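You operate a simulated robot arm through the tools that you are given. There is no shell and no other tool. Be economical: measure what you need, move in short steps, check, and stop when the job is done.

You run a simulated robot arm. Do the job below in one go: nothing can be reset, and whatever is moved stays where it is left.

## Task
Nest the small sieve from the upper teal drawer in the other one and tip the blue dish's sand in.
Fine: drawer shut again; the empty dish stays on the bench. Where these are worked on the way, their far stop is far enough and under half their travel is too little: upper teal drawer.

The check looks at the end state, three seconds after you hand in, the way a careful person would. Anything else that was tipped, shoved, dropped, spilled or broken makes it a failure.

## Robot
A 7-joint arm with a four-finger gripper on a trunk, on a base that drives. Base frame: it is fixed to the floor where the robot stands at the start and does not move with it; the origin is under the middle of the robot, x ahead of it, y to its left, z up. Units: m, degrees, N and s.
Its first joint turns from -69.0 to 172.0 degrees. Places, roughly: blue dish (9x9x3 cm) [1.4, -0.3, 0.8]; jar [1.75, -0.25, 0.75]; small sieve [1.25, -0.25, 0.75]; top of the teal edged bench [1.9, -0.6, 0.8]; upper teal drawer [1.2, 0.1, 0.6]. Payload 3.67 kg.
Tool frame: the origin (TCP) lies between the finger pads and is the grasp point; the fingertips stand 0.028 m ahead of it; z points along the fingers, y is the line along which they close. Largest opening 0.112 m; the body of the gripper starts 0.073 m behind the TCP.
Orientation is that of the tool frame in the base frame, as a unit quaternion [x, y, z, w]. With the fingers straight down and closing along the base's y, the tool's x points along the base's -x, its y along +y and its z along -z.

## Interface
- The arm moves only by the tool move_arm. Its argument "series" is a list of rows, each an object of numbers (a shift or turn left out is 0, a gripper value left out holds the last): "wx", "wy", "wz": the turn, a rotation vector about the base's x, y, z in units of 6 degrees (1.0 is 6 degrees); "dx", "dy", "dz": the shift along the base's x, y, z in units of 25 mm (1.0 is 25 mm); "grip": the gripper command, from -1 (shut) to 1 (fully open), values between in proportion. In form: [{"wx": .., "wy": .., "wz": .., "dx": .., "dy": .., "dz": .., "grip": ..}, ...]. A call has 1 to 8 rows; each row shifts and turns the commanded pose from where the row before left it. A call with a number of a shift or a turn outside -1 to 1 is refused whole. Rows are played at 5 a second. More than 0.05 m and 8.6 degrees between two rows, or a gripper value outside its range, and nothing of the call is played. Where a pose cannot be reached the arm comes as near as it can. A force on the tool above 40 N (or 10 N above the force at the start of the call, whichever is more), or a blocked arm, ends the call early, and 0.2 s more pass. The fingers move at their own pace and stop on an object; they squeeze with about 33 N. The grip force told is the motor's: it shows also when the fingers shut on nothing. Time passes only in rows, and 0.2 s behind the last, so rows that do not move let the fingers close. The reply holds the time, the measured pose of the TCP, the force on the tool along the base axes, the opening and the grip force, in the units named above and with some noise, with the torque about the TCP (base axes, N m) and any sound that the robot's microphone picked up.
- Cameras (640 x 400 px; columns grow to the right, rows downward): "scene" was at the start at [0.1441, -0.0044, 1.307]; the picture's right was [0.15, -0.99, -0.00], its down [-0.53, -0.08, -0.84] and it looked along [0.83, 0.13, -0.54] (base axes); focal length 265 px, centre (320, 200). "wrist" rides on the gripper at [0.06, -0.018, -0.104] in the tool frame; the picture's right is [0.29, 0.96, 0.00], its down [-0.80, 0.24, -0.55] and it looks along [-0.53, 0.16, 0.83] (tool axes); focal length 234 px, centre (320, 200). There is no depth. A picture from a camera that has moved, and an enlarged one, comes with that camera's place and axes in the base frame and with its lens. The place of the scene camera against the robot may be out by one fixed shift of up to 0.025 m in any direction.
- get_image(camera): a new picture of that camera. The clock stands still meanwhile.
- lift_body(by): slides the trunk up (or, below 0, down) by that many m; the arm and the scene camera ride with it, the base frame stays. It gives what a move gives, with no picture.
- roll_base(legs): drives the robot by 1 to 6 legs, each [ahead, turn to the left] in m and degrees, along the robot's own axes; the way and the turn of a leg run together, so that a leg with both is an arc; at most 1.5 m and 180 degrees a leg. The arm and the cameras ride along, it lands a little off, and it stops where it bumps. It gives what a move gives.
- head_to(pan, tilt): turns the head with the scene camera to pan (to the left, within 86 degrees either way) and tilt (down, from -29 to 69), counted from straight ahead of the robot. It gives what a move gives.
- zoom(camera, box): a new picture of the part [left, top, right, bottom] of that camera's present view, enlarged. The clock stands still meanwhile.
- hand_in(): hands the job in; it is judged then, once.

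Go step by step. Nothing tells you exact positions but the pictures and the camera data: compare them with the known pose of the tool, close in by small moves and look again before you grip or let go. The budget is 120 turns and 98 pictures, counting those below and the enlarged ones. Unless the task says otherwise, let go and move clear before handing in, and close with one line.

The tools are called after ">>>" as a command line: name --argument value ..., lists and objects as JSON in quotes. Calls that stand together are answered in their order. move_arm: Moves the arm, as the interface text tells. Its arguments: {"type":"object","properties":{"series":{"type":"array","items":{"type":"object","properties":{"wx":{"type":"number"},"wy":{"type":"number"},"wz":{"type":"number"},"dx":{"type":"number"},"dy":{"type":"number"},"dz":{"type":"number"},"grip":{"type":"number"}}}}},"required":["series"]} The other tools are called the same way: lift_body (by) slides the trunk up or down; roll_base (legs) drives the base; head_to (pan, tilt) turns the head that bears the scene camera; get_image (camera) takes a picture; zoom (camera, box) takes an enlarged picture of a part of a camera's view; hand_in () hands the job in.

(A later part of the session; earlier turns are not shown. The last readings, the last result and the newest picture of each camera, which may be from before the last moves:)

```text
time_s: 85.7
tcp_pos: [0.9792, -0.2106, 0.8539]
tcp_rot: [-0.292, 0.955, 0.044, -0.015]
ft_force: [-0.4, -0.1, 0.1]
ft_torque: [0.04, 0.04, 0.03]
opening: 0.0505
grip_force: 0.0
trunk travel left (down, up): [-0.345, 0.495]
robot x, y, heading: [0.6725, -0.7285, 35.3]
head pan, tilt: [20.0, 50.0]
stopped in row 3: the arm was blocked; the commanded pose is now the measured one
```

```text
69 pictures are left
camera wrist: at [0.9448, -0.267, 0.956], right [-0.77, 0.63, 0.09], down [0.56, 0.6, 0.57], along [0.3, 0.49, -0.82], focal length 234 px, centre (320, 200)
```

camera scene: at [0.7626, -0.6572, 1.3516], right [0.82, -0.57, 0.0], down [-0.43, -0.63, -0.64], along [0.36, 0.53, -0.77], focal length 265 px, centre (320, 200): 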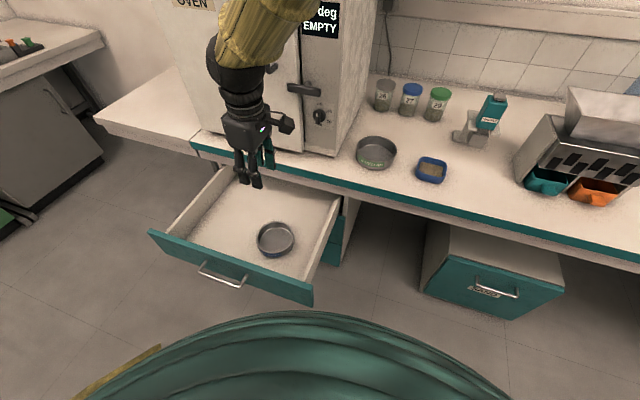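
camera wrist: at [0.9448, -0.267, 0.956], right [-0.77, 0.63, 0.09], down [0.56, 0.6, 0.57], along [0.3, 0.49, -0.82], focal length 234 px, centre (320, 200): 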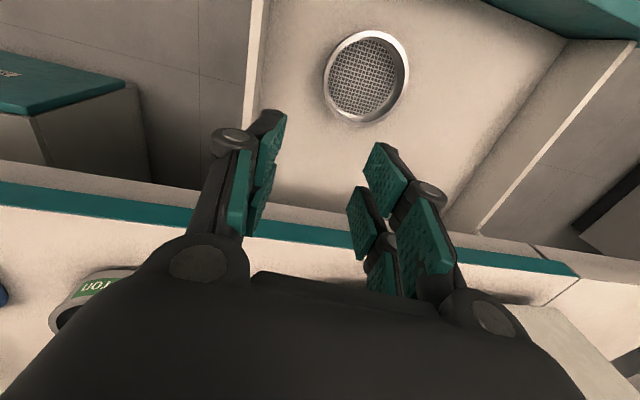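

>>> head_to --pan 20 --tilt 25

>>> get_image --camera "scene"

```text
time_s: 86.5
tcp_pos: [0.9792, -0.2112, 0.8537]
tcp_rot: [-0.294, 0.955, 0.044, -0.015]
ft_force: [-1.2, -1.1, 0.3]
ft_torque: [0.01, 0.02, -0.01]
opening: 0.0505
grip_force: 0.1
trunk travel left (down, up): [-0.345, 0.495]
robot x, y, heading: [0.6715, -0.7299, 35.5]
head pan, tilt: [20.0, 25.0]
```

```text
68 pictures are left
camera scene: at [0.7708, -0.6441, 1.2389], right [0.82, -0.57, 0.0], down [-0.24, -0.35, -0.91], along [0.51, 0.75, -0.42], focal length 265 px, centre (320, 200)
```

scene: 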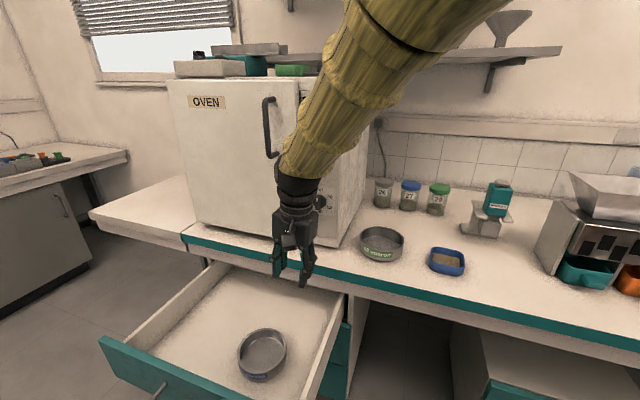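

The arm works well straight ahead but poorly across to the left. I'll turn the base left by 32° so the drawer sieve lies straight ahead.

>>> roll_base --legs '[[0, 32]]'

>>> head_to --pan 0 --tilt 50

>>> get_image --camera "scene"

```text
time_s: 88.5
tcp_pos: [0.6524, -0.1284, 0.8533]
tcp_rot: [-0.547, 0.836, 0.038, -0.027]
ft_force: [0.1, 0.0, -0.2]
ft_torque: [-0.02, -0.02, 0.04]
opening: 0.0504
grip_force: 0.1
trunk travel left (down, up): [-0.345, 0.495]
robot x, y, heading: [0.6738, -0.7298, 67.8]
head pan, tilt: [20.0, 25.0]
```

```text
time_s: 89.4
tcp_pos: [0.6537, -0.127, 0.8533]
tcp_rot: [-0.547, 0.836, 0.039, -0.028]
ft_force: [0.0, 0.3, -0.4]
ft_torque: [0.03, 0.0, 0.0]
opening: 0.0505
grip_force: 0.1
trunk travel left (down, up): [-0.345, 0.495]
robot x, y, heading: [0.6726, -0.7311, 67.9]
head pan, tilt: [0.0, 50.0]
```

```text
67 pictures are left
camera scene: at [0.7257, -0.6313, 1.2016], right [0.93, -0.38, 0.0], down [-0.29, -0.71, -0.64], along [0.24, 0.6, -0.77], focal length 265 px, centre (320, 200)
```

scene: 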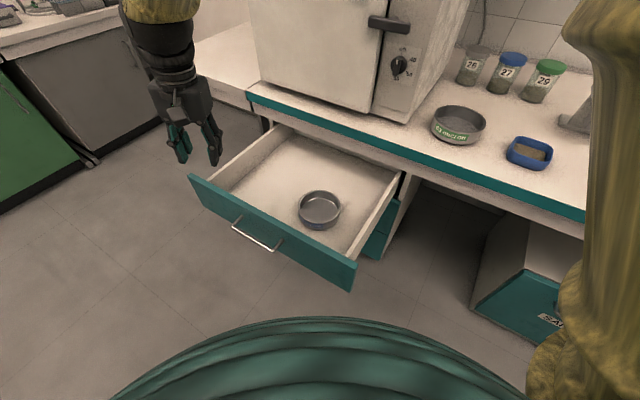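

>>> move_arm --series '[{"dx": 1, "dy": -0.2}, {"dx": 1, "dy": -0.2}, {"dx": 1, "dy": -0.2}, {"dx": 1, "dy": -0.2}, {"dx": 1, "dy": -0.2}, {"dx": 1, "dy": -0.2}, {"wx": -0.16, "wy": -0.42, "dx": 1, "dy": -0.2}, {"wx": -0.17, "wy": -0.43, "dx": 1, "dy": -0.2}]'

>>> move_arm --series '[{"dx": 1, "dy": -0.2}, {"dx": 1, "dy": -0.2}, {"dx": 1, "dy": -0.2}, {"dx": 1, "dy": -0.2, "dz": -0.5}, {"dz": -0.5}, {"dz": -0.5}, {}]'

>>> get_image --camera "wrist"

>>> get_image --camera "scene"

```text
time_s: 91.2
tcp_pos: [0.8548, -0.1686, 0.8523]
tcp_rot: [-0.549, 0.836, -0.001, 0.002]
ft_force: [0.1, -0.2, -0.3]
ft_torque: [0.02, 0.04, 0.0]
opening: 0.0505
grip_force: 0.0
trunk travel left (down, up): [-0.345, 0.495]
robot x, y, heading: [0.6729, -0.7311, 67.9]
head pan, tilt: [0.0, 50.0]
```

```text
time_s: 92.8
tcp_pos: [0.9534, -0.1881, 0.8165]
tcp_rot: [-0.549, 0.836, 0.0, 0.0]
ft_force: [0.3, 0.3, 0.4]
ft_torque: [0.04, -0.02, 0.02]
opening: 0.0504
grip_force: 0.1
trunk travel left (down, up): [-0.345, 0.495]
robot x, y, heading: [0.6715, -0.7324, 67.6]
head pan, tilt: [0.0, 50.0]
```

```text
66 pictures are left
camera wrist: at [0.9452, -0.2493, 0.92], right [-0.99, 0.12, 0.0], down [0.1, 0.83, 0.55], along [0.07, 0.55, -0.83], focal length 234 px, centre (320, 200)
```

wrist: 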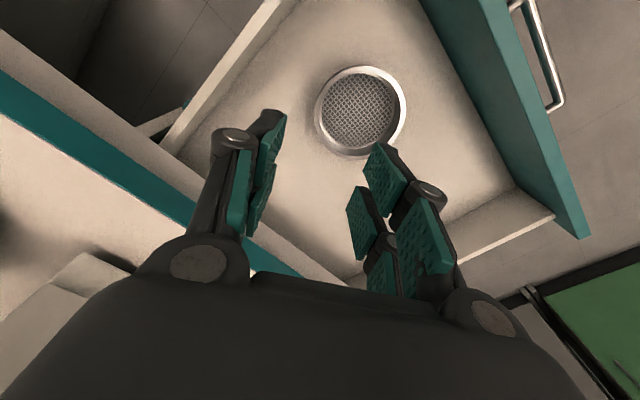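

```text
65 pictures are left
camera scene: at [0.726, -0.6315, 1.2015], right [0.93, -0.38, 0.0], down [-0.29, -0.71, -0.64], along [0.24, 0.6, -0.77], focal length 265 px, centre (320, 200)
```

scene: 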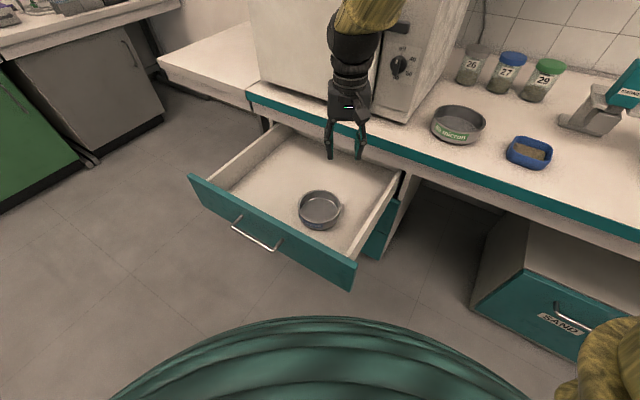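

Moves freely now. The sieve centre is about (0.901,-0.170) with rim near z 0.6; my TCP is nearly over the right-hand rim. I'll lower to 0.70 and look again.

>>> move_arm --series '[{"dz": -0.8}, {"dz": -0.8}, {"dz": -0.8}, {"dz": -0.8}, {"dz": -0.8}, {}]'

>>> get_image --camera "wrist"

>>> zoom --camera "scene" --box '[240, 100, 432, 220]'

```text
time_s: 94.2
tcp_pos: [0.9525, -0.1862, 0.7145]
tcp_rot: [-0.549, 0.836, -0.001, 0.001]
ft_force: [0.0, 0.2, 0.5]
ft_torque: [-0.04, 0.01, 0.01]
opening: 0.0504
grip_force: 0.0
trunk travel left (down, up): [-0.345, 0.495]
robot x, y, heading: [0.6726, -0.7308, 68.0]
head pan, tilt: [0.0, 50.0]
```

```text
64 pictures are left
camera wrist: at [0.9453, -0.2486, 0.8181], right [-0.99, 0.12, 0.0], down [0.1, 0.83, 0.55], along [0.07, 0.55, -0.83], focal length 234 px, centre (320, 200)
```

wrist: 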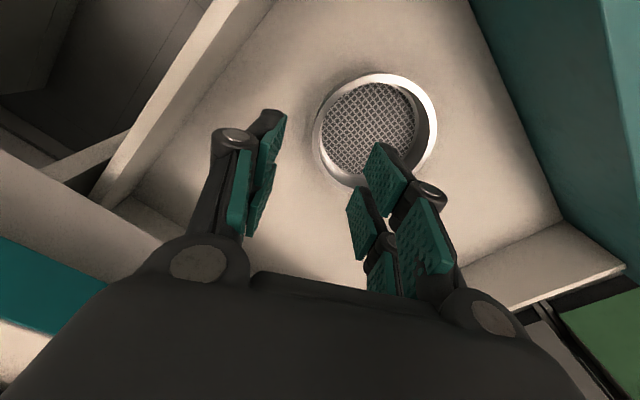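

```text
3.33 times, centred on (336, 160) of scene
camera zoom: at [0.7259, -0.6314, 1.2015], right [0.93, -0.38, 0.0], down [-0.29, -0.71, -0.64], along [0.24, 0.6, -0.77], focal length 882 px, centre (267, 333)
```

zoom: 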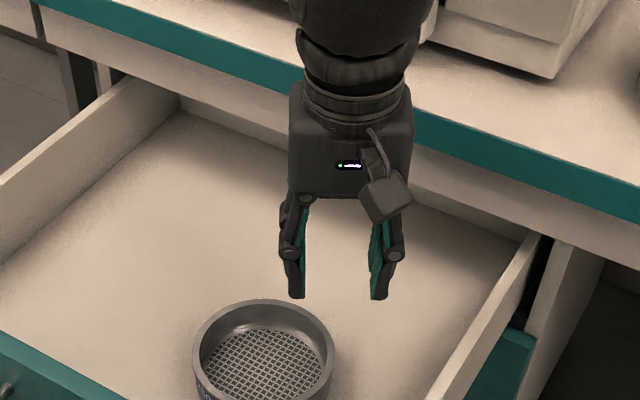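

The tool axis lies right at the rim's right outer edge. I'll shift 3 mm inward and descend to 0.645, then check.

>>> move_arm --series '[{"dx": -0.11, "dy": 0.05, "dz": -0.7}, {"dz": -0.7}, {"dz": -0.7}, {"dz": -0.7}, {}]'

>>> get_image --camera "wrist"

>>> zoom --camera "scene" --box '[256, 140, 416, 240]'

```text
time_s: 95.4
tcp_pos: [0.9508, -0.187, 0.6459]
tcp_rot: [-0.548, 0.836, 0.0, 0.001]
ft_force: [0.0, 0.8, -0.6]
ft_torque: [0.01, -0.01, 0.0]
opening: 0.0505
grip_force: 0.1
trunk travel left (down, up): [-0.345, 0.495]
robot x, y, heading: [0.6725, -0.7296, 67.9]
head pan, tilt: [0.0, 50.0]
```

```text
62 pictures are left
camera wrist: at [0.9423, -0.2485, 0.7493], right [-0.99, 0.12, 0.0], down [0.1, 0.83, 0.55], along [0.07, 0.55, -0.83], focal length 234 px, centre (320, 200)
```

wrist: 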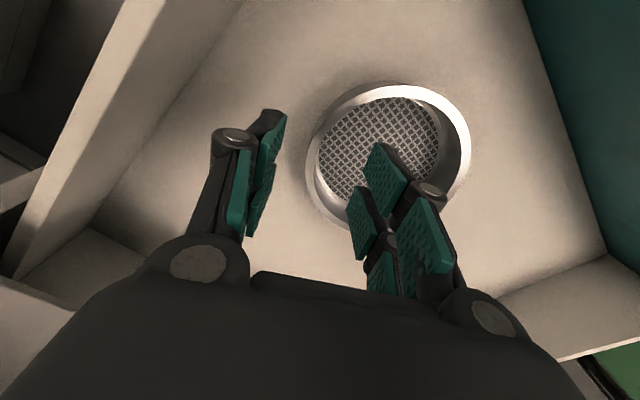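

```text
4.00 times, centred on (336, 190) of scene
camera zoom: at [0.7259, -0.6314, 1.2015], right [0.93, -0.38, 0.0], down [-0.29, -0.71, -0.64], along [0.24, 0.6, -0.77], focal length 1058 px, centre (256, 240)
```

zoom: 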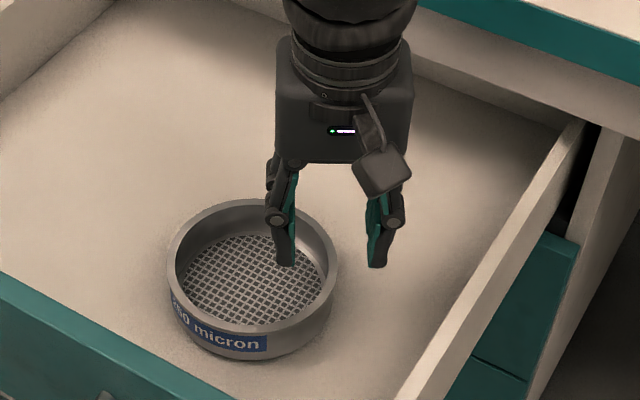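

Both cameras put the right wall between the fingers, with the rim at z about 0.59. I'll shift 2 mm outward and descend to TCP 0.604.

>>> move_arm --series '[{"dx": 0.08, "dy": -0.04, "dz": -0.5}, {"dz": -0.5}, {"dz": -0.35}, {"dz": -0.3}, {}]'

>>> get_image --camera "wrist"

>>> zoom --camera "scene" --box '[272, 160, 400, 240]'

```text
time_s: 96.6
tcp_pos: [0.9525, -0.1881, 0.6039]
tcp_rot: [-0.548, 0.836, -0.001, 0.001]
ft_force: [0.9, 0.2, 0.7]
ft_torque: [-0.02, 0.0, 0.01]
opening: 0.0503
grip_force: 0.2
trunk travel left (down, up): [-0.345, 0.495]
robot x, y, heading: [0.6719, -0.7314, 67.8]
head pan, tilt: [0.0, 50.0]
```

```text
60 pictures are left
camera wrist: at [0.9444, -0.2488, 0.7074], right [-0.99, 0.12, 0.0], down [0.1, 0.83, 0.55], along [0.07, 0.55, -0.83], focal length 234 px, centre (320, 200)
```

wrist: 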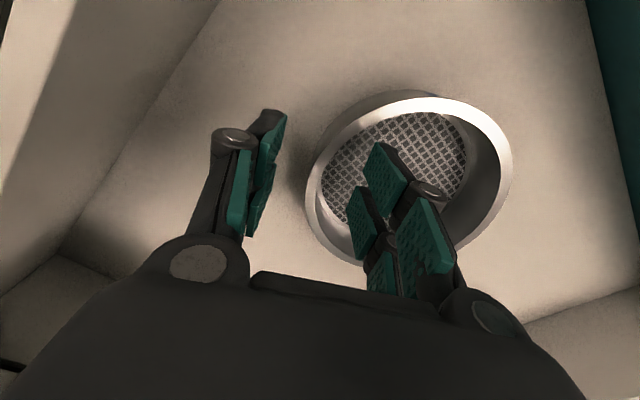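

```text
5.00 times, centred on (336, 200) of scene
camera zoom: at [0.7258, -0.6314, 1.2015], right [0.93, -0.38, 0.0], down [-0.29, -0.71, -0.64], along [0.24, 0.6, -0.77], focal length 1323 px, centre (240, 200)
```

zoom: 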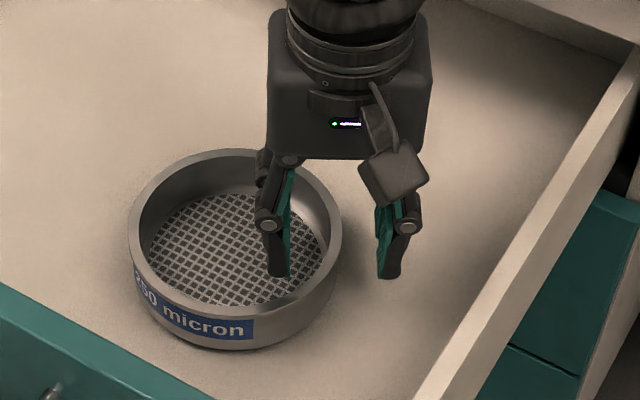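

The wall sits between the fingers with shallow overlap. I'll go down 7 mm more while watching force, then close.

>>> move_arm --series '[{"dz": -0.14}, {"dz": -0.14}, {}]'

>>> zoom --camera "scene" --box '[304, 170, 384, 220]'

```text
time_s: 97.4
tcp_pos: [0.9516, -0.1876, 0.5964]
tcp_rot: [-0.549, 0.836, 0.0, 0.0]
ft_force: [1.0, 1.2, -0.1]
ft_torque: [0.02, -0.01, -0.02]
opening: 0.0501
grip_force: 0.0
trunk travel left (down, up): [-0.345, 0.495]
robot x, y, heading: [0.6697, -0.7302, 67.9]
head pan, tilt: [0.0, 50.0]
```

```text
8.00 times, centred on (344, 195) of scene
camera zoom: at [0.7259, -0.6314, 1.2015], right [0.93, -0.38, 0.0], down [-0.29, -0.71, -0.64], along [0.24, 0.6, -0.77], focal length 2117 px, centre (128, 240)
```

zoom: 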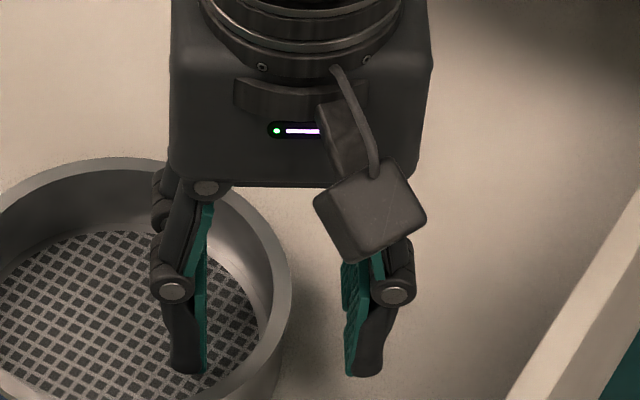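

Wall is centred between the pads. Closing.

>>> move_arm --series '[{"grip": -0.6}, {"grip": -1}, {}, {}]'

>>> zoom --camera "scene" --box '[272, 150, 400, 230]'

```text
time_s: 98.4
tcp_pos: [0.953, -0.1862, 0.5984]
tcp_rot: [-0.549, 0.836, -0.001, 0.001]
ft_force: [1.0, -0.1, 0.6]
ft_torque: [-0.02, 0.0, -0.02]
opening: 0.0127
grip_force: 33.0
trunk travel left (down, up): [-0.345, 0.495]
robot x, y, heading: [0.6721, -0.7311, 67.8]
head pan, tilt: [0.0, 50.0]
```

```text
5.00 times, centred on (336, 190) of scene
camera zoom: at [0.7259, -0.6314, 1.2015], right [0.93, -0.38, 0.0], down [-0.29, -0.71, -0.64], along [0.24, 0.6, -0.77], focal length 1323 px, centre (240, 250)
```

zoom: 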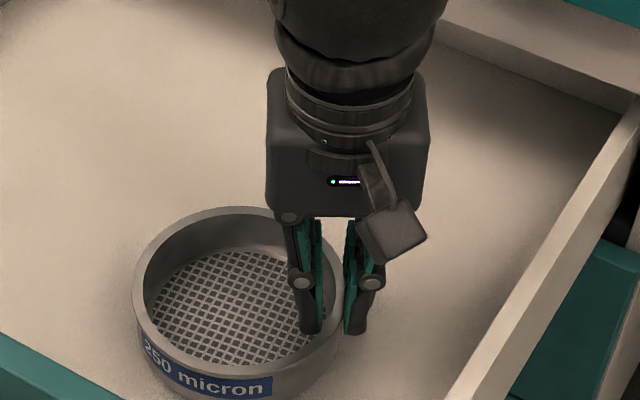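

Gripped: opening 12.7 mm at 33 N. I'll lift slowly and check.

>>> move_arm --series '[{"dz": 0.3}, {"dz": 0.4}, {"dz": 0.5}, {"dz": 0.5}, {}]'

>>> get_image --camera "scene"

```text
time_s: 99.6
tcp_pos: [0.951, -0.1876, 0.6386]
tcp_rot: [-0.549, 0.836, -0.001, 0.001]
ft_force: [-1.1, -0.9, -1.7]
ft_torque: [-0.06, -0.04, -0.04]
opening: 0.0126
grip_force: 33.1
trunk travel left (down, up): [-0.345, 0.495]
robot x, y, heading: [0.6757, -0.7345, 67.7]
head pan, tilt: [0.0, 50.0]
```

```text
56 pictures are left
camera scene: at [0.7259, -0.6314, 1.2015], right [0.93, -0.38, 0.0], down [-0.29, -0.71, -0.64], along [0.24, 0.6, -0.77], focal length 265 px, centre (320, 200)
```

scene: 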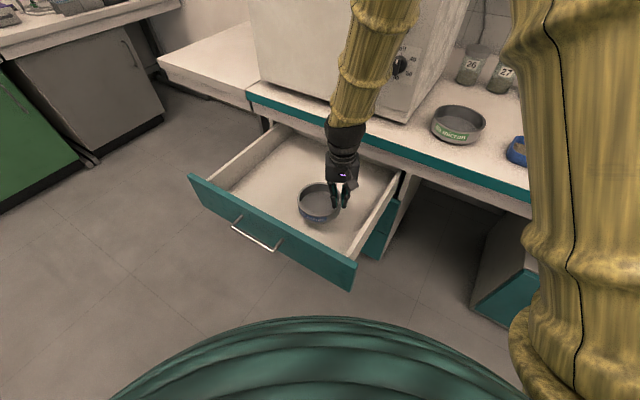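

The sieve is lifted. I'll raise the trunk clear of the bench, then turn back to face it.

>>> lift_body --by 0.28

>>> roll_base --legs '[[0, -32]]'

>>> head_to --pan 8 --tilt 45

>>> get_image --camera "scene"

>>> get_image --camera "wrist"

```text
time_s: 102.4
tcp_pos: [0.9507, -0.1876, 0.92]
tcp_rot: [-0.549, 0.836, -0.001, 0.001]
ft_force: [-0.4, -0.2, -1.1]
ft_torque: [-0.01, -0.08, 0.0]
opening: 0.0126
grip_force: 33.1
trunk travel left (down, up): [-0.625, 0.215]
robot x, y, heading: [0.676, -0.7334, 68.0]
head pan, tilt: [0.0, 50.0]
```

```text
time_s: 104.4
tcp_pos: [1.1984, -0.4206, 0.9183]
tcp_rot: [-0.295, 0.955, 0.0, 0.0]
ft_force: [0.0, 0.1, -1.6]
ft_torque: [-0.06, -0.02, -0.01]
opening: 0.0127
grip_force: 33.4
trunk travel left (down, up): [-0.625, 0.215]
robot x, y, heading: [0.6729, -0.7282, 35.7]
head pan, tilt: [0.0, 50.0]
```

```text
time_s: 105.1
tcp_pos: [1.1978, -0.4203, 0.9189]
tcp_rot: [-0.295, 0.956, -0.002, 0.002]
ft_force: [-0.2, -0.1, -1.0]
ft_torque: [-0.07, -0.01, 0.01]
opening: 0.0125
grip_force: 33.0
trunk travel left (down, up): [-0.625, 0.215]
robot x, y, heading: [0.6743, -0.7323, 35.3]
head pan, tilt: [8.0, 45.0]
```

```text
55 pictures are left
camera scene: at [0.7777, -0.664, 1.4884], right [0.69, -0.72, 0.0], down [-0.51, -0.49, -0.71], along [0.51, 0.49, -0.71], focal length 265 px, centre (320, 200)
```

scene: 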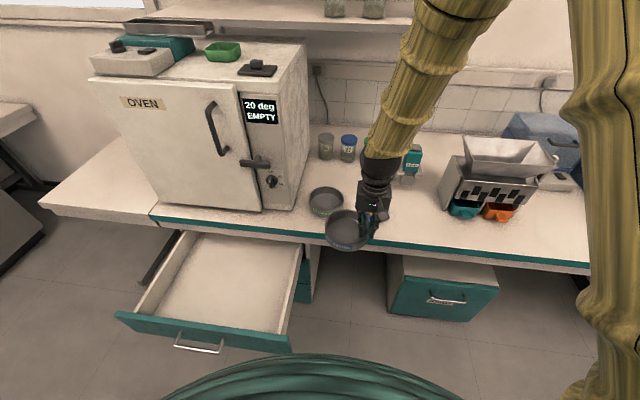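

```text
54 pictures are left
camera wrist: at [1.1581, -0.4682, 1.0229], right [-0.78, 0.63, 0.0], down [0.52, 0.65, 0.55], along [0.35, 0.43, -0.83], focal length 234 px, centre (320, 200)
```

wrist: 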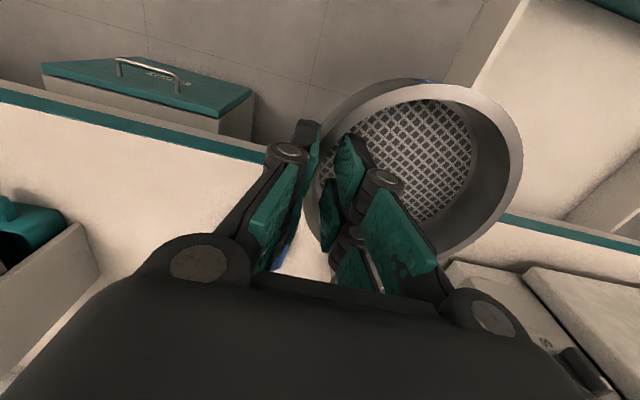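

The sieve is held level. I'll zoom to measure both sieves in the same camera.

>>> zoom --camera "scene" --box '[296, 170, 408, 260]'

```text
4.44 times, centred on (352, 215) of scene
camera zoom: at [0.7777, -0.664, 1.4884], right [0.69, -0.72, 0.0], down [-0.51, -0.49, -0.71], along [0.51, 0.49, -0.71], focal length 1176 px, centre (178, 133)
```

zoom: 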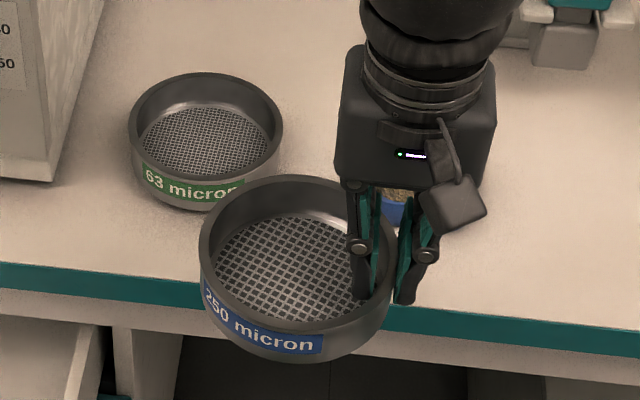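

Both sieves have nearly the same outer diameter (about 12.6 cm). The offset from the held one to the bench one is about (+0.116,+0.182). I'll move there at the present height and re-measure.

>>> move_arm --series '[{"dx": 0.58, "dy": 0.9}, {"dx": 0.58, "dy": 0.9}, {"dx": 0.58, "dy": 0.9}, {"dx": 0.58, "dy": 0.9}, {"dx": 0.58, "dy": 0.9}, {"dx": 0.58, "dy": 0.9}, {"dx": 0.58, "dy": 0.9}, {"dx": 0.58, "dy": 0.9}]'

>>> zoom --camera "scene" --box '[280, 150, 392, 240]'

>>> get_image --camera "wrist"

```text
time_s: 106.9
tcp_pos: [1.3148, -0.2394, 0.9168]
tcp_rot: [-0.294, 0.956, -0.002, 0.0]
ft_force: [-0.7, 0.7, -1.1]
ft_torque: [-0.06, -0.05, 0.02]
opening: 0.0124
grip_force: 33.0
trunk travel left (down, up): [-0.625, 0.215]
robot x, y, heading: [0.6714, -0.734, 35.5]
head pan, tilt: [8.0, 45.0]
```

```text
4.44 times, centred on (336, 195) of scene
camera zoom: at [0.7783, -0.6632, 1.4883], right [0.69, -0.72, 0.0], down [-0.51, -0.49, -0.71], along [0.51, 0.49, -0.71], focal length 1176 px, centre (249, 222)
```

zoom: 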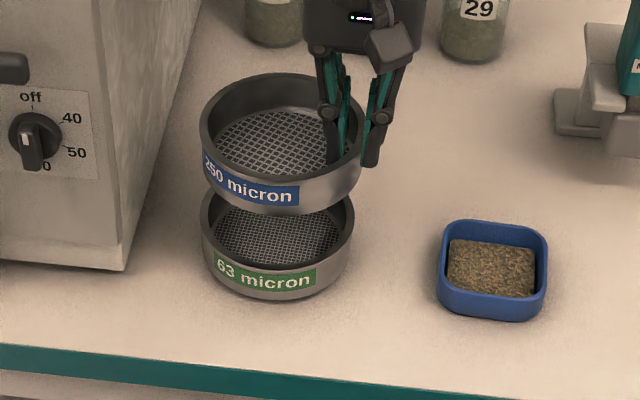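

```text
51 pictures are left
camera wrist: at [1.2738, -0.2876, 1.022], right [-0.78, 0.63, 0.0], down [0.52, 0.65, 0.55], along [0.35, 0.43, -0.83], focal length 234 px, centre (320, 200)
```

wrist: 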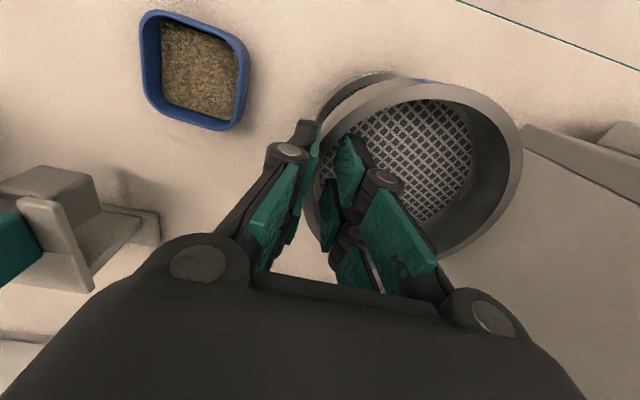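

Very close. I'll zoom further to measure the residual offset.

>>> zoom --camera "scene" --box '[308, 162, 356, 210]'

```text
8.33 times, centred on (332, 186) of scene
camera zoom: at [0.7783, -0.6632, 1.4883], right [0.69, -0.72, 0.0], down [-0.51, -0.49, -0.71], along [0.51, 0.49, -0.71], focal length 2205 px, centre (220, 317)
```

zoom: 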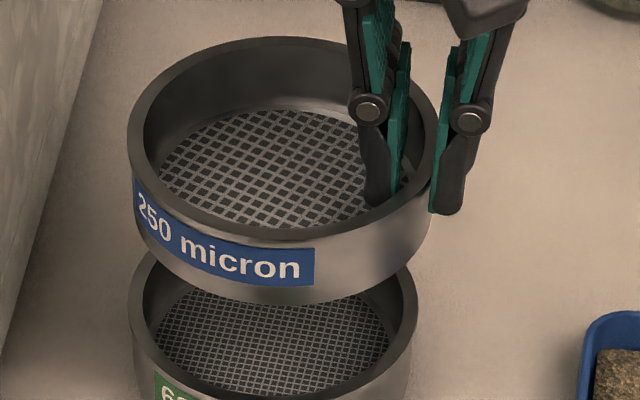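

>>> zoom --camera "scene" --box '[304, 180, 368, 220]'

```text
10.00 times, centred on (336, 200) of scene
camera zoom: at [0.7783, -0.6632, 1.4883], right [0.69, -0.72, 0.0], down [-0.51, -0.49, -0.71], along [0.51, 0.49, -0.71], focal length 2646 px, centre (160, 200)
```

zoom: 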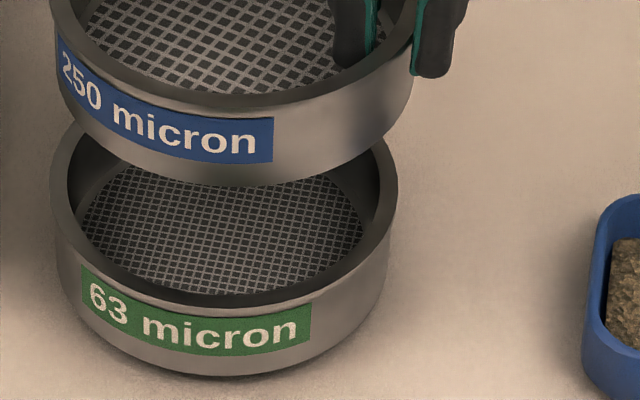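

The two sieves are the same size and the held one is about 2 mm too far right. I'll correct that and lower 40 mm, staying above contact, then re-measure.

>>> move_arm --series '[{"dx": -0.055, "dy": 0.06, "dz": -0.4}, {"dz": -0.4}, {"dz": -0.4}, {"dz": -0.4}, {}]'

>>> zoom --camera "scene" --box '[304, 172, 368, 212]'

```text
time_s: 108.1
tcp_pos: [1.3127, -0.239, 0.8774]
tcp_rot: [-0.295, 0.956, -0.002, 0.001]
ft_force: [0.2, 0.2, -1.5]
ft_torque: [-0.04, -0.02, 0.03]
opening: 0.0126
grip_force: 32.9
trunk travel left (down, up): [-0.625, 0.215]
robot x, y, heading: [0.6729, -0.7307, 35.5]
head pan, tilt: [8.0, 45.0]
```

```text
10.00 times, centred on (336, 192) of scene
camera zoom: at [0.7776, -0.664, 1.4884], right [0.69, -0.72, 0.0], down [-0.51, -0.49, -0.71], along [0.51, 0.49, -0.71], focal length 2646 px, centre (160, 280)
```

zoom: 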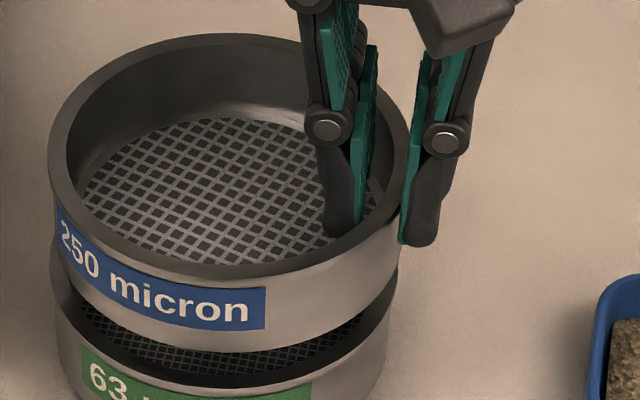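

Lateral offset is now under 1 mm. Continuing down slowly with the force watched.

>>> move_arm --series '[{"dx": -0.014, "dy": 0.015, "dz": -0.2}, {"dz": -0.15}, {"dz": -0.1}, {}]'

>>> zoom --camera "scene" --box '[304, 176, 368, 216]'

```text
time_s: 109.1
tcp_pos: [1.3102, -0.2379, 0.8671]
tcp_rot: [-0.294, 0.956, -0.001, 0.0]
ft_force: [-0.8, -0.5, -2.1]
ft_torque: [-0.06, -0.01, 0.02]
opening: 0.0127
grip_force: 32.4
trunk travel left (down, up): [-0.625, 0.215]
robot x, y, heading: [0.6691, -0.7367, 35.6]
head pan, tilt: [8.0, 45.0]
```

```text
10.00 times, centred on (336, 196) of scene
camera zoom: at [0.7777, -0.6639, 1.4884], right [0.69, -0.72, 0.0], down [-0.51, -0.49, -0.71], along [0.51, 0.49, -0.71], focal length 2646 px, centre (160, 240)
```

zoom: 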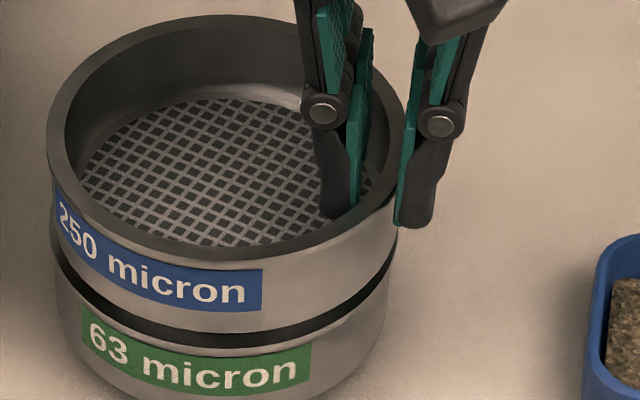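

The gap is even on both sides. I'll lower in 2 mm steps to feel for contact.

>>> move_arm --series '[{"dz": -0.08}, {"dz": -0.08}, {"dz": -0.08}, {}]'

>>> zoom --camera "scene" --box '[304, 176, 368, 216]'

```text
time_s: 110.1
tcp_pos: [1.3118, -0.2387, 0.8607]
tcp_rot: [-0.295, 0.956, -0.001, 0.001]
ft_force: [0.0, 1.1, -1.0]
ft_torque: [-0.06, -0.06, 0.04]
opening: 0.0126
grip_force: 32.8
trunk travel left (down, up): [-0.625, 0.215]
robot x, y, heading: [0.6749, -0.7321, 35.7]
head pan, tilt: [8.0, 45.0]
```

```text
10.00 times, centred on (336, 196) of scene
camera zoom: at [0.7777, -0.6639, 1.4884], right [0.69, -0.72, 0.0], down [-0.51, -0.49, -0.71], along [0.51, 0.49, -0.71], focal length 2646 px, centre (160, 240)
```

zoom: 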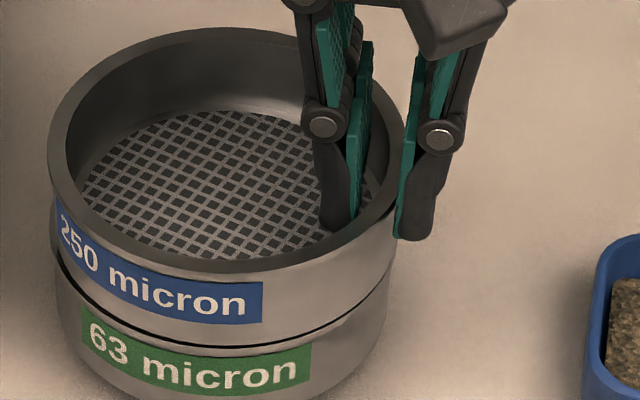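

>>> move_arm --series '[{"dz": -0.06}, {"dz": -0.06}, {}]'

>>> zoom --camera "scene" --box '[304, 176, 368, 216]'

```text
time_s: 110.9
tcp_pos: [1.311, -0.2393, 0.859]
tcp_rot: [-0.294, 0.956, -0.003, 0.0]
ft_force: [1.5, 1.1, 0.3]
ft_torque: [0.02, 0.0, -0.04]
opening: 0.0127
grip_force: 33.0
trunk travel left (down, up): [-0.625, 0.215]
robot x, y, heading: [0.6697, -0.7295, 35.7]
head pan, tilt: [8.0, 45.0]
```

```text
10.00 times, centred on (336, 196) of scene
camera zoom: at [0.7776, -0.6638, 1.4884], right [0.69, -0.72, 0.0], down [-0.51, -0.49, -0.71], along [0.51, 0.49, -0.71], focal length 2646 px, centre (160, 240)
```

zoom: 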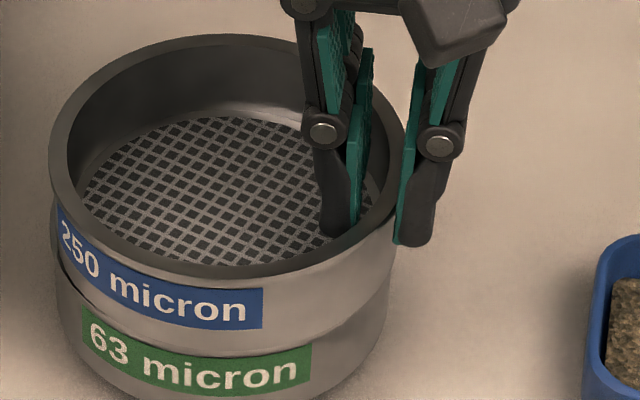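

The body edges look flush and the weight has come off. I'll press a little to confirm seating.

>>> move_arm --series '[{"dz": -0.06}, {"dz": -0.04}, {}]'

>>> zoom --camera "scene" --box '[310, 186, 350, 211]'

```text
time_s: 111.7
tcp_pos: [1.313, -0.2387, 0.8568]
tcp_rot: [-0.294, 0.956, -0.001, 0.001]
ft_force: [3.0, 3.3, 3.0]
ft_torque: [0.19, 0.08, -0.17]
opening: 0.0125
grip_force: 33.3
trunk travel left (down, up): [-0.625, 0.215]
robot x, y, heading: [0.6687, -0.7303, 35.5]
head pan, tilt: [8.0, 45.0]
```

```text
16.00 times, centred on (330, 198) of scene
camera zoom: at [0.7776, -0.6639, 1.4885], right [0.69, -0.72, 0.0], down [-0.51, -0.49, -0.71], along [0.51, 0.49, -0.71], focal length 4234 px, centre (160, 224)
```

zoom: 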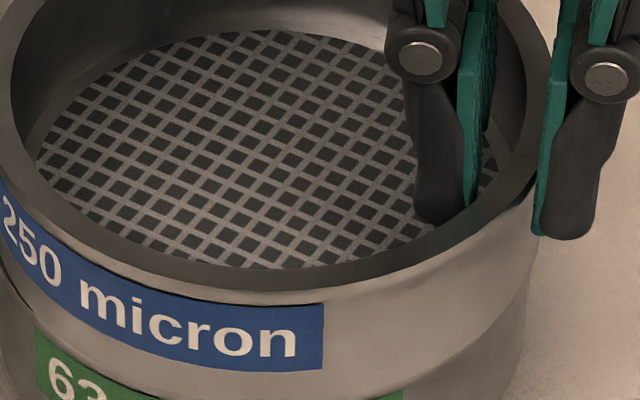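

The contact pushes the tool away from me, so the held sieve is slightly too near. I'll shift forward 2 mm and press lightly.

>>> move_arm --series '[{"dz": 0.06}, {"dx": 0.064, "dy": 0.048}, {"dz": -0.06}, {}]'

>>> zoom --camera "scene" --box '[304, 176, 368, 216]'

```text
time_s: 112.7
tcp_pos: [1.314, -0.2371, 0.8558]
tcp_rot: [-0.295, 0.955, -0.002, 0.001]
ft_force: [0.5, -0.8, -0.5]
ft_torque: [0.07, 0.02, 0.04]
opening: 0.0124
grip_force: 33.0
trunk travel left (down, up): [-0.625, 0.215]
robot x, y, heading: [0.6736, -0.7295, 35.6]
head pan, tilt: [8.0, 45.0]
```

```text
10.00 times, centred on (336, 196) of scene
camera zoom: at [0.7776, -0.664, 1.4884], right [0.69, -0.72, 0.0], down [-0.51, -0.49, -0.71], along [0.51, 0.49, -0.71], focal length 2646 px, centre (160, 240)
```

zoom: 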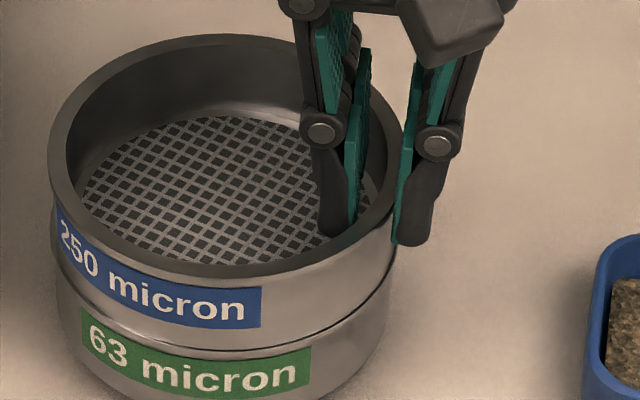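

Force vanished after the shift; pressing down further.

>>> move_arm --series '[{"dz": -0.06}, {"dz": -0.06}, {}]'

>>> zoom --camera "scene" --box '[304, 176, 368, 216]'

```text
time_s: 113.5
tcp_pos: [1.3127, -0.2375, 0.8552]
tcp_rot: [-0.295, 0.956, 0.0, 0.001]
ft_force: [-2.7, 1.3, 18.2]
ft_torque: [0.12, 0.34, 0.04]
opening: 0.0126
grip_force: 32.9
trunk travel left (down, up): [-0.625, 0.215]
robot x, y, heading: [0.6711, -0.7332, 35.9]
head pan, tilt: [8.0, 45.0]
```

```text
10.00 times, centred on (336, 196) of scene
camera zoom: at [0.7761, -0.6649, 1.4888], right [0.69, -0.72, 0.0], down [-0.51, -0.49, -0.71], along [0.51, 0.49, -0.71], focal length 2646 px, centre (160, 240)
```

zoom: 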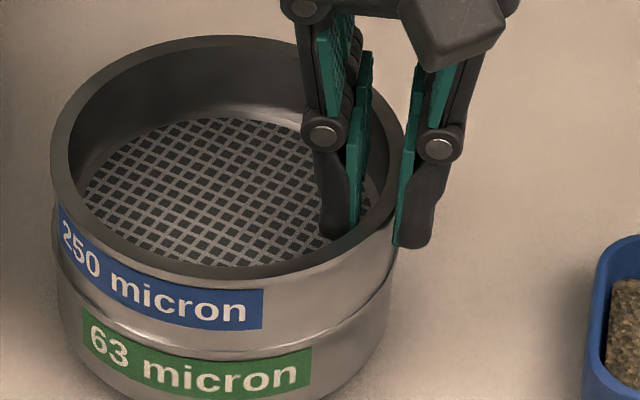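

It's seated at z 0.855 with 18 N. I'll release the pressure and do a tiny lateral test to confirm it is really nested.

>>> move_arm --series '[{"dz": 0.08}, {"dx": 0.05, "dy": -0.065}, {"dx": 0.02, "dy": -0.03}, {}]'

>>> zoom --camera "scene" --box '[304, 176, 368, 216]'

```text
time_s: 114.5
tcp_pos: [1.3158, -0.2398, 0.8558]
tcp_rot: [-0.294, 0.956, -0.002, 0.0]
ft_force: [-2.6, 1.8, 5.9]
ft_torque: [0.23, 0.16, 0.07]
opening: 0.0125
grip_force: 32.7
trunk travel left (down, up): [-0.625, 0.215]
robot x, y, heading: [0.6759, -0.7306, 35.8]
head pan, tilt: [8.0, 45.0]
```

```text
10.00 times, centred on (336, 196) of scene
camera zoom: at [0.7769, -0.6642, 1.4885], right [0.69, -0.72, 0.0], down [-0.51, -0.49, -0.71], along [0.51, 0.49, -0.71], focal length 2646 px, centre (160, 240)
```

zoom: 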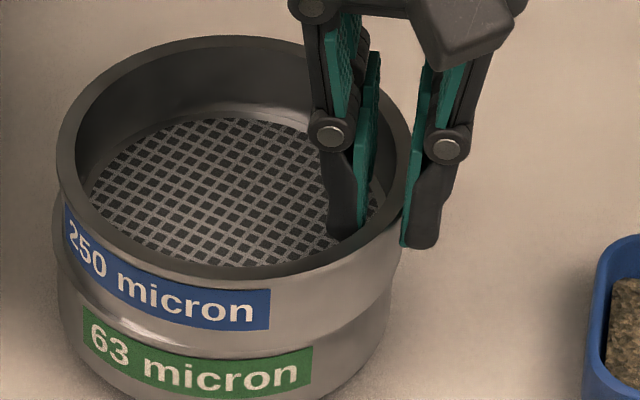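

The upper sieve slid about 3 mm, so either there's play or it isn't nested. I'll unload it and test 2 mm further to the right.

>>> move_arm --series '[{"dz": 0.04}, {"dx": 0.048, "dy": -0.064}, {}]'

>>> zoom --camera "scene" --box '[304, 176, 368, 216]'

```text
time_s: 115.3
tcp_pos: [1.3176, -0.2408, 0.8558]
tcp_rot: [-0.294, 0.956, -0.002, 0.0]
ft_force: [-0.2, 0.3, -1.1]
ft_torque: [-0.06, -0.05, 0.02]
opening: 0.013
grip_force: 32.7
trunk travel left (down, up): [-0.625, 0.215]
robot x, y, heading: [0.672, -0.732, 35.6]
head pan, tilt: [8.0, 45.0]
```

```text
10.00 times, centred on (336, 196) of scene
camera zoom: at [0.7777, -0.6638, 1.4884], right [0.69, -0.72, 0.0], down [-0.51, -0.49, -0.71], along [0.51, 0.49, -0.71], focal length 2646 px, centre (160, 240)
```

zoom: 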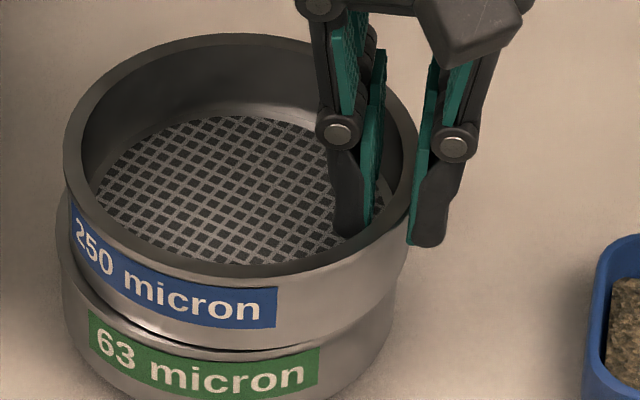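

The lower sieve moved along with the upper, which suggests they engage with some play. I'll recentre 3.5 mm to the left, then press gently.

>>> move_arm --series '[{"dz": 0.04}, {"dx": -0.1, "dy": 0.105}, {}]'

>>> zoom --camera "scene" --box '[304, 176, 368, 216]'

```text
time_s: 116.1
tcp_pos: [1.3141, -0.2389, 0.8571]
tcp_rot: [-0.294, 0.956, -0.002, 0.001]
ft_force: [0.4, -0.5, -1.8]
ft_torque: [-0.02, -0.03, 0.02]
opening: 0.0124
grip_force: 33.2
trunk travel left (down, up): [-0.625, 0.215]
robot x, y, heading: [0.6725, -0.7331, 35.9]
head pan, tilt: [8.0, 45.0]
```

```text
10.00 times, centred on (336, 196) of scene
camera zoom: at [0.7778, -0.664, 1.4884], right [0.69, -0.72, 0.0], down [-0.51, -0.49, -0.71], along [0.51, 0.49, -0.71], focal length 2646 px, centre (160, 240)
```

zoom: 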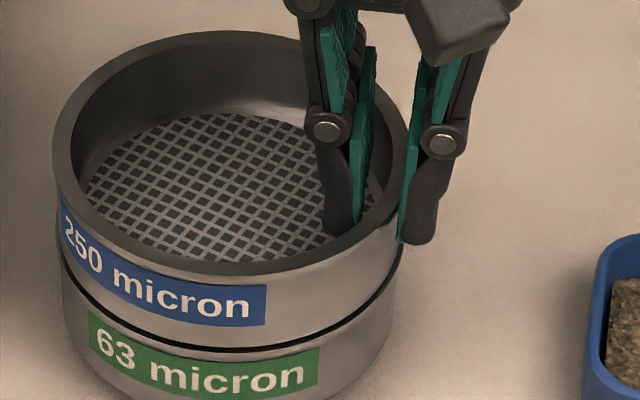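

>>> move_arm --series '[{"dz": -0.06}, {"dz": -0.06}, {"dz": -0.03}, {}]'

>>> zoom --camera "scene" --box '[304, 176, 368, 216]'

```text
time_s: 117.1
tcp_pos: [1.3139, -0.2392, 0.8558]
tcp_rot: [-0.295, 0.956, 0.0, 0.001]
ft_force: [-1.0, 0.3, 13.2]
ft_torque: [-0.08, 0.24, 0.05]
opening: 0.0127
grip_force: 33.0
trunk travel left (down, up): [-0.625, 0.215]
robot x, y, heading: [0.6711, -0.7315, 35.6]
head pan, tilt: [8.0, 45.0]
```

```text
10.00 times, centred on (336, 196) of scene
camera zoom: at [0.7765, -0.6647, 1.4887], right [0.69, -0.72, 0.0], down [-0.51, -0.49, -0.71], along [0.51, 0.49, -0.71], focal length 2646 px, centre (160, 240)
```

zoom: 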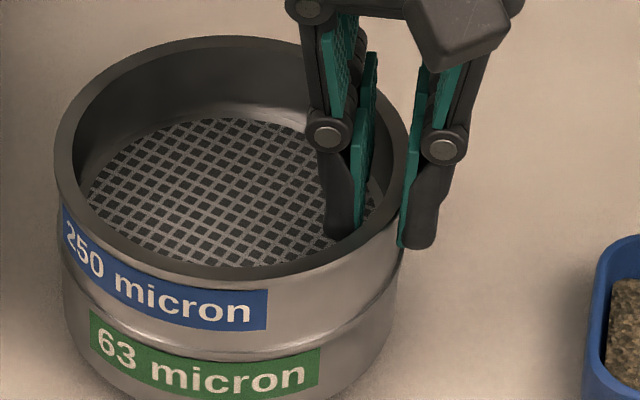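

To settle whether it's nested I'll raise the upper sieve 2.5 mm, so no vertical load remains, and nudge it 5 mm left. If the lower one follows, they are engaged.

>>> move_arm --series '[{"dz": 0.1}, {"dz": 0.08}, {"dx": -0.07, "dy": 0.075}, {"dx": -0.07, "dy": 0.075}, {}]'

>>> zoom --camera "scene" --box '[304, 176, 368, 216]'

```text
time_s: 118.3
tcp_pos: [1.3114, -0.2355, 0.8573]
tcp_rot: [-0.295, 0.956, -0.002, 0.0]
ft_force: [0.5, -1.0, -1.2]
ft_torque: [-0.06, -0.03, 0.02]
opening: 0.0126
grip_force: 33.1
trunk travel left (down, up): [-0.625, 0.215]
robot x, y, heading: [0.6724, -0.7327, 35.2]
head pan, tilt: [8.0, 45.0]
```

```text
10.00 times, centred on (336, 196) of scene
camera zoom: at [0.7777, -0.6639, 1.4884], right [0.69, -0.72, 0.0], down [-0.51, -0.49, -0.71], along [0.51, 0.49, -0.71], focal length 2646 px, centre (160, 240)
```

zoom: 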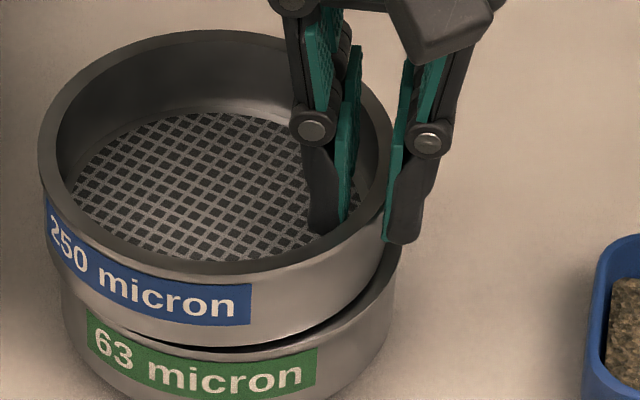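

The lower sieve followed again, so they are engaged with about ±4 mm play. I'll centre it, set it down lightly and release.

>>> move_arm --series '[{"dx": 0.06, "dy": -0.063}, {"dx": 0.058, "dy": -0.062}, {"dz": -0.06}, {"dz": -0.04}, {}]'

>>> move_arm --series '[{"grip": -0.85}, {"grip": -0.6}, {"grip": -0.4}, {}]'

>>> zoom --camera "scene" --box '[304, 176, 368, 216]'

```text
time_s: 119.5
tcp_pos: [1.3142, -0.2385, 0.8547]
tcp_rot: [-0.295, 0.955, -0.002, 0.001]
ft_force: [-0.4, 0.5, -1.7]
ft_torque: [-0.05, -0.04, -0.03]
opening: 0.0125
grip_force: 33.4
trunk travel left (down, up): [-0.625, 0.215]
robot x, y, heading: [0.672, -0.7305, 35.5]
head pan, tilt: [8.0, 45.0]
```

```text
time_s: 120.5
tcp_pos: [1.3143, -0.2373, 0.8553]
tcp_rot: [-0.296, 0.955, -0.002, 0.001]
ft_force: [-0.6, -0.1, -0.3]
ft_torque: [0.0, 0.0, 0.01]
opening: 0.0337
grip_force: 0.0
trunk travel left (down, up): [-0.625, 0.215]
robot x, y, heading: [0.6726, -0.7308, 35.5]
head pan, tilt: [8.0, 45.0]
```

```text
10.00 times, centred on (336, 196) of scene
camera zoom: at [0.7776, -0.6639, 1.4884], right [0.69, -0.72, 0.0], down [-0.51, -0.49, -0.71], along [0.51, 0.49, -0.71], focal length 2646 px, centre (160, 240)
```

zoom: 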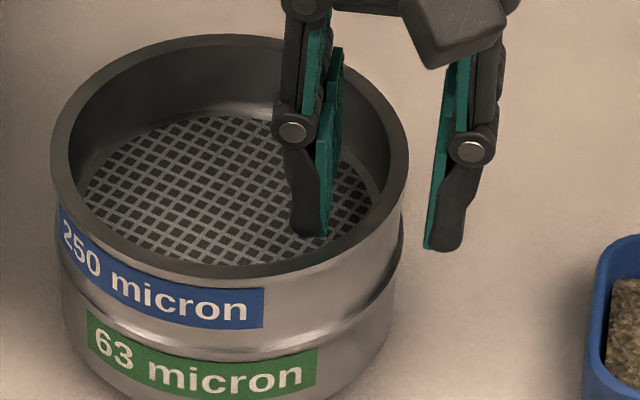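

Released and flush. I retract straight up and move toward the dish to inspect it.

>>> move_arm --series '[{"dz": 0.4}, {"dz": 0.8}, {"dz": 1}, {"dz": 1}, {"dz": 1}, {"dz": 0.8}, {"grip": 1}]'

>>> move_arm --series '[{"dx": 0.5, "dy": -0.8}, {"dx": 0.5, "dy": -0.8}, {"dx": 0.5, "dy": -0.8}, {"dx": 0.5, "dy": -0.8}, {"dx": 0.3, "dy": -0.8}, {}]'

>>> get_image --camera "wrist"

>>> zoom --camera "scene" --box '[290, 140, 418, 220]'

```text
time_s: 122.1
tcp_pos: [1.3143, -0.2377, 0.9801]
tcp_rot: [-0.295, 0.956, -0.002, 0.0]
ft_force: [0.1, 0.4, -0.5]
ft_torque: [0.0, 0.0, 0.0]
opening: 0.1027
grip_force: 0.1
trunk travel left (down, up): [-0.625, 0.215]
robot x, y, heading: [0.6721, -0.7326, 35.7]
head pan, tilt: [8.0, 45.0]
```

```text
time_s: 123.5
tcp_pos: [1.3726, -0.3374, 0.98]
tcp_rot: [-0.295, 0.955, -0.002, 0.001]
ft_force: [-0.9, 0.8, 0.6]
ft_torque: [-0.01, -0.02, -0.02]
opening: 0.1119
grip_force: 0.0
trunk travel left (down, up): [-0.625, 0.215]
robot x, y, heading: [0.673, -0.7281, 35.8]
head pan, tilt: [8.0, 45.0]
```

```text
35 pictures are left
camera wrist: at [1.3318, -0.3861, 1.084], right [-0.78, 0.63, 0.0], down [0.52, 0.65, 0.55], along [0.35, 0.43, -0.83], focal length 234 px, centre (320, 200)
```

wrist: 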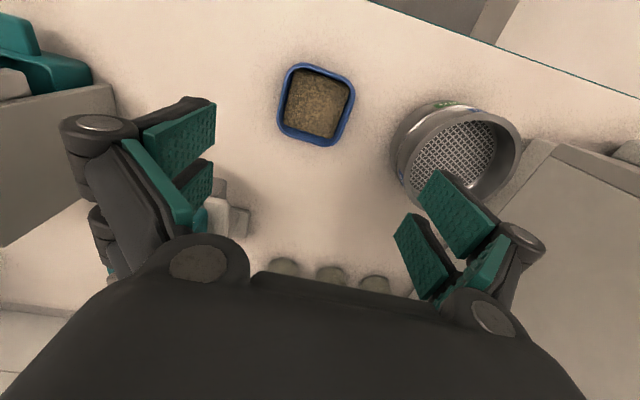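

```text
5.00 times, centred on (354, 180) of scene
camera zoom: at [0.7775, -0.6633, 1.4884], right [0.69, -0.72, 0.0], down [-0.51, -0.49, -0.71], along [0.51, 0.49, -0.71], focal length 1323 px, centre (150, 300)
```

zoom: 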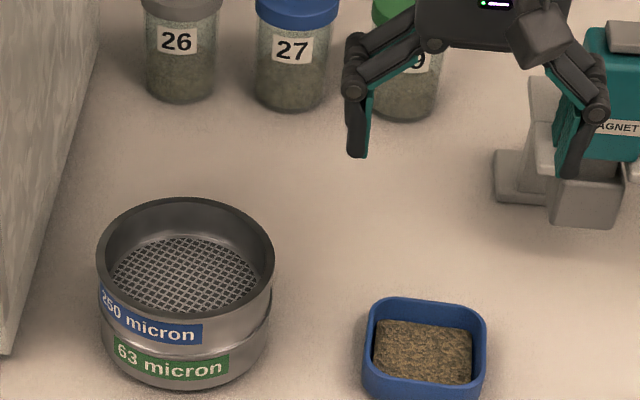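

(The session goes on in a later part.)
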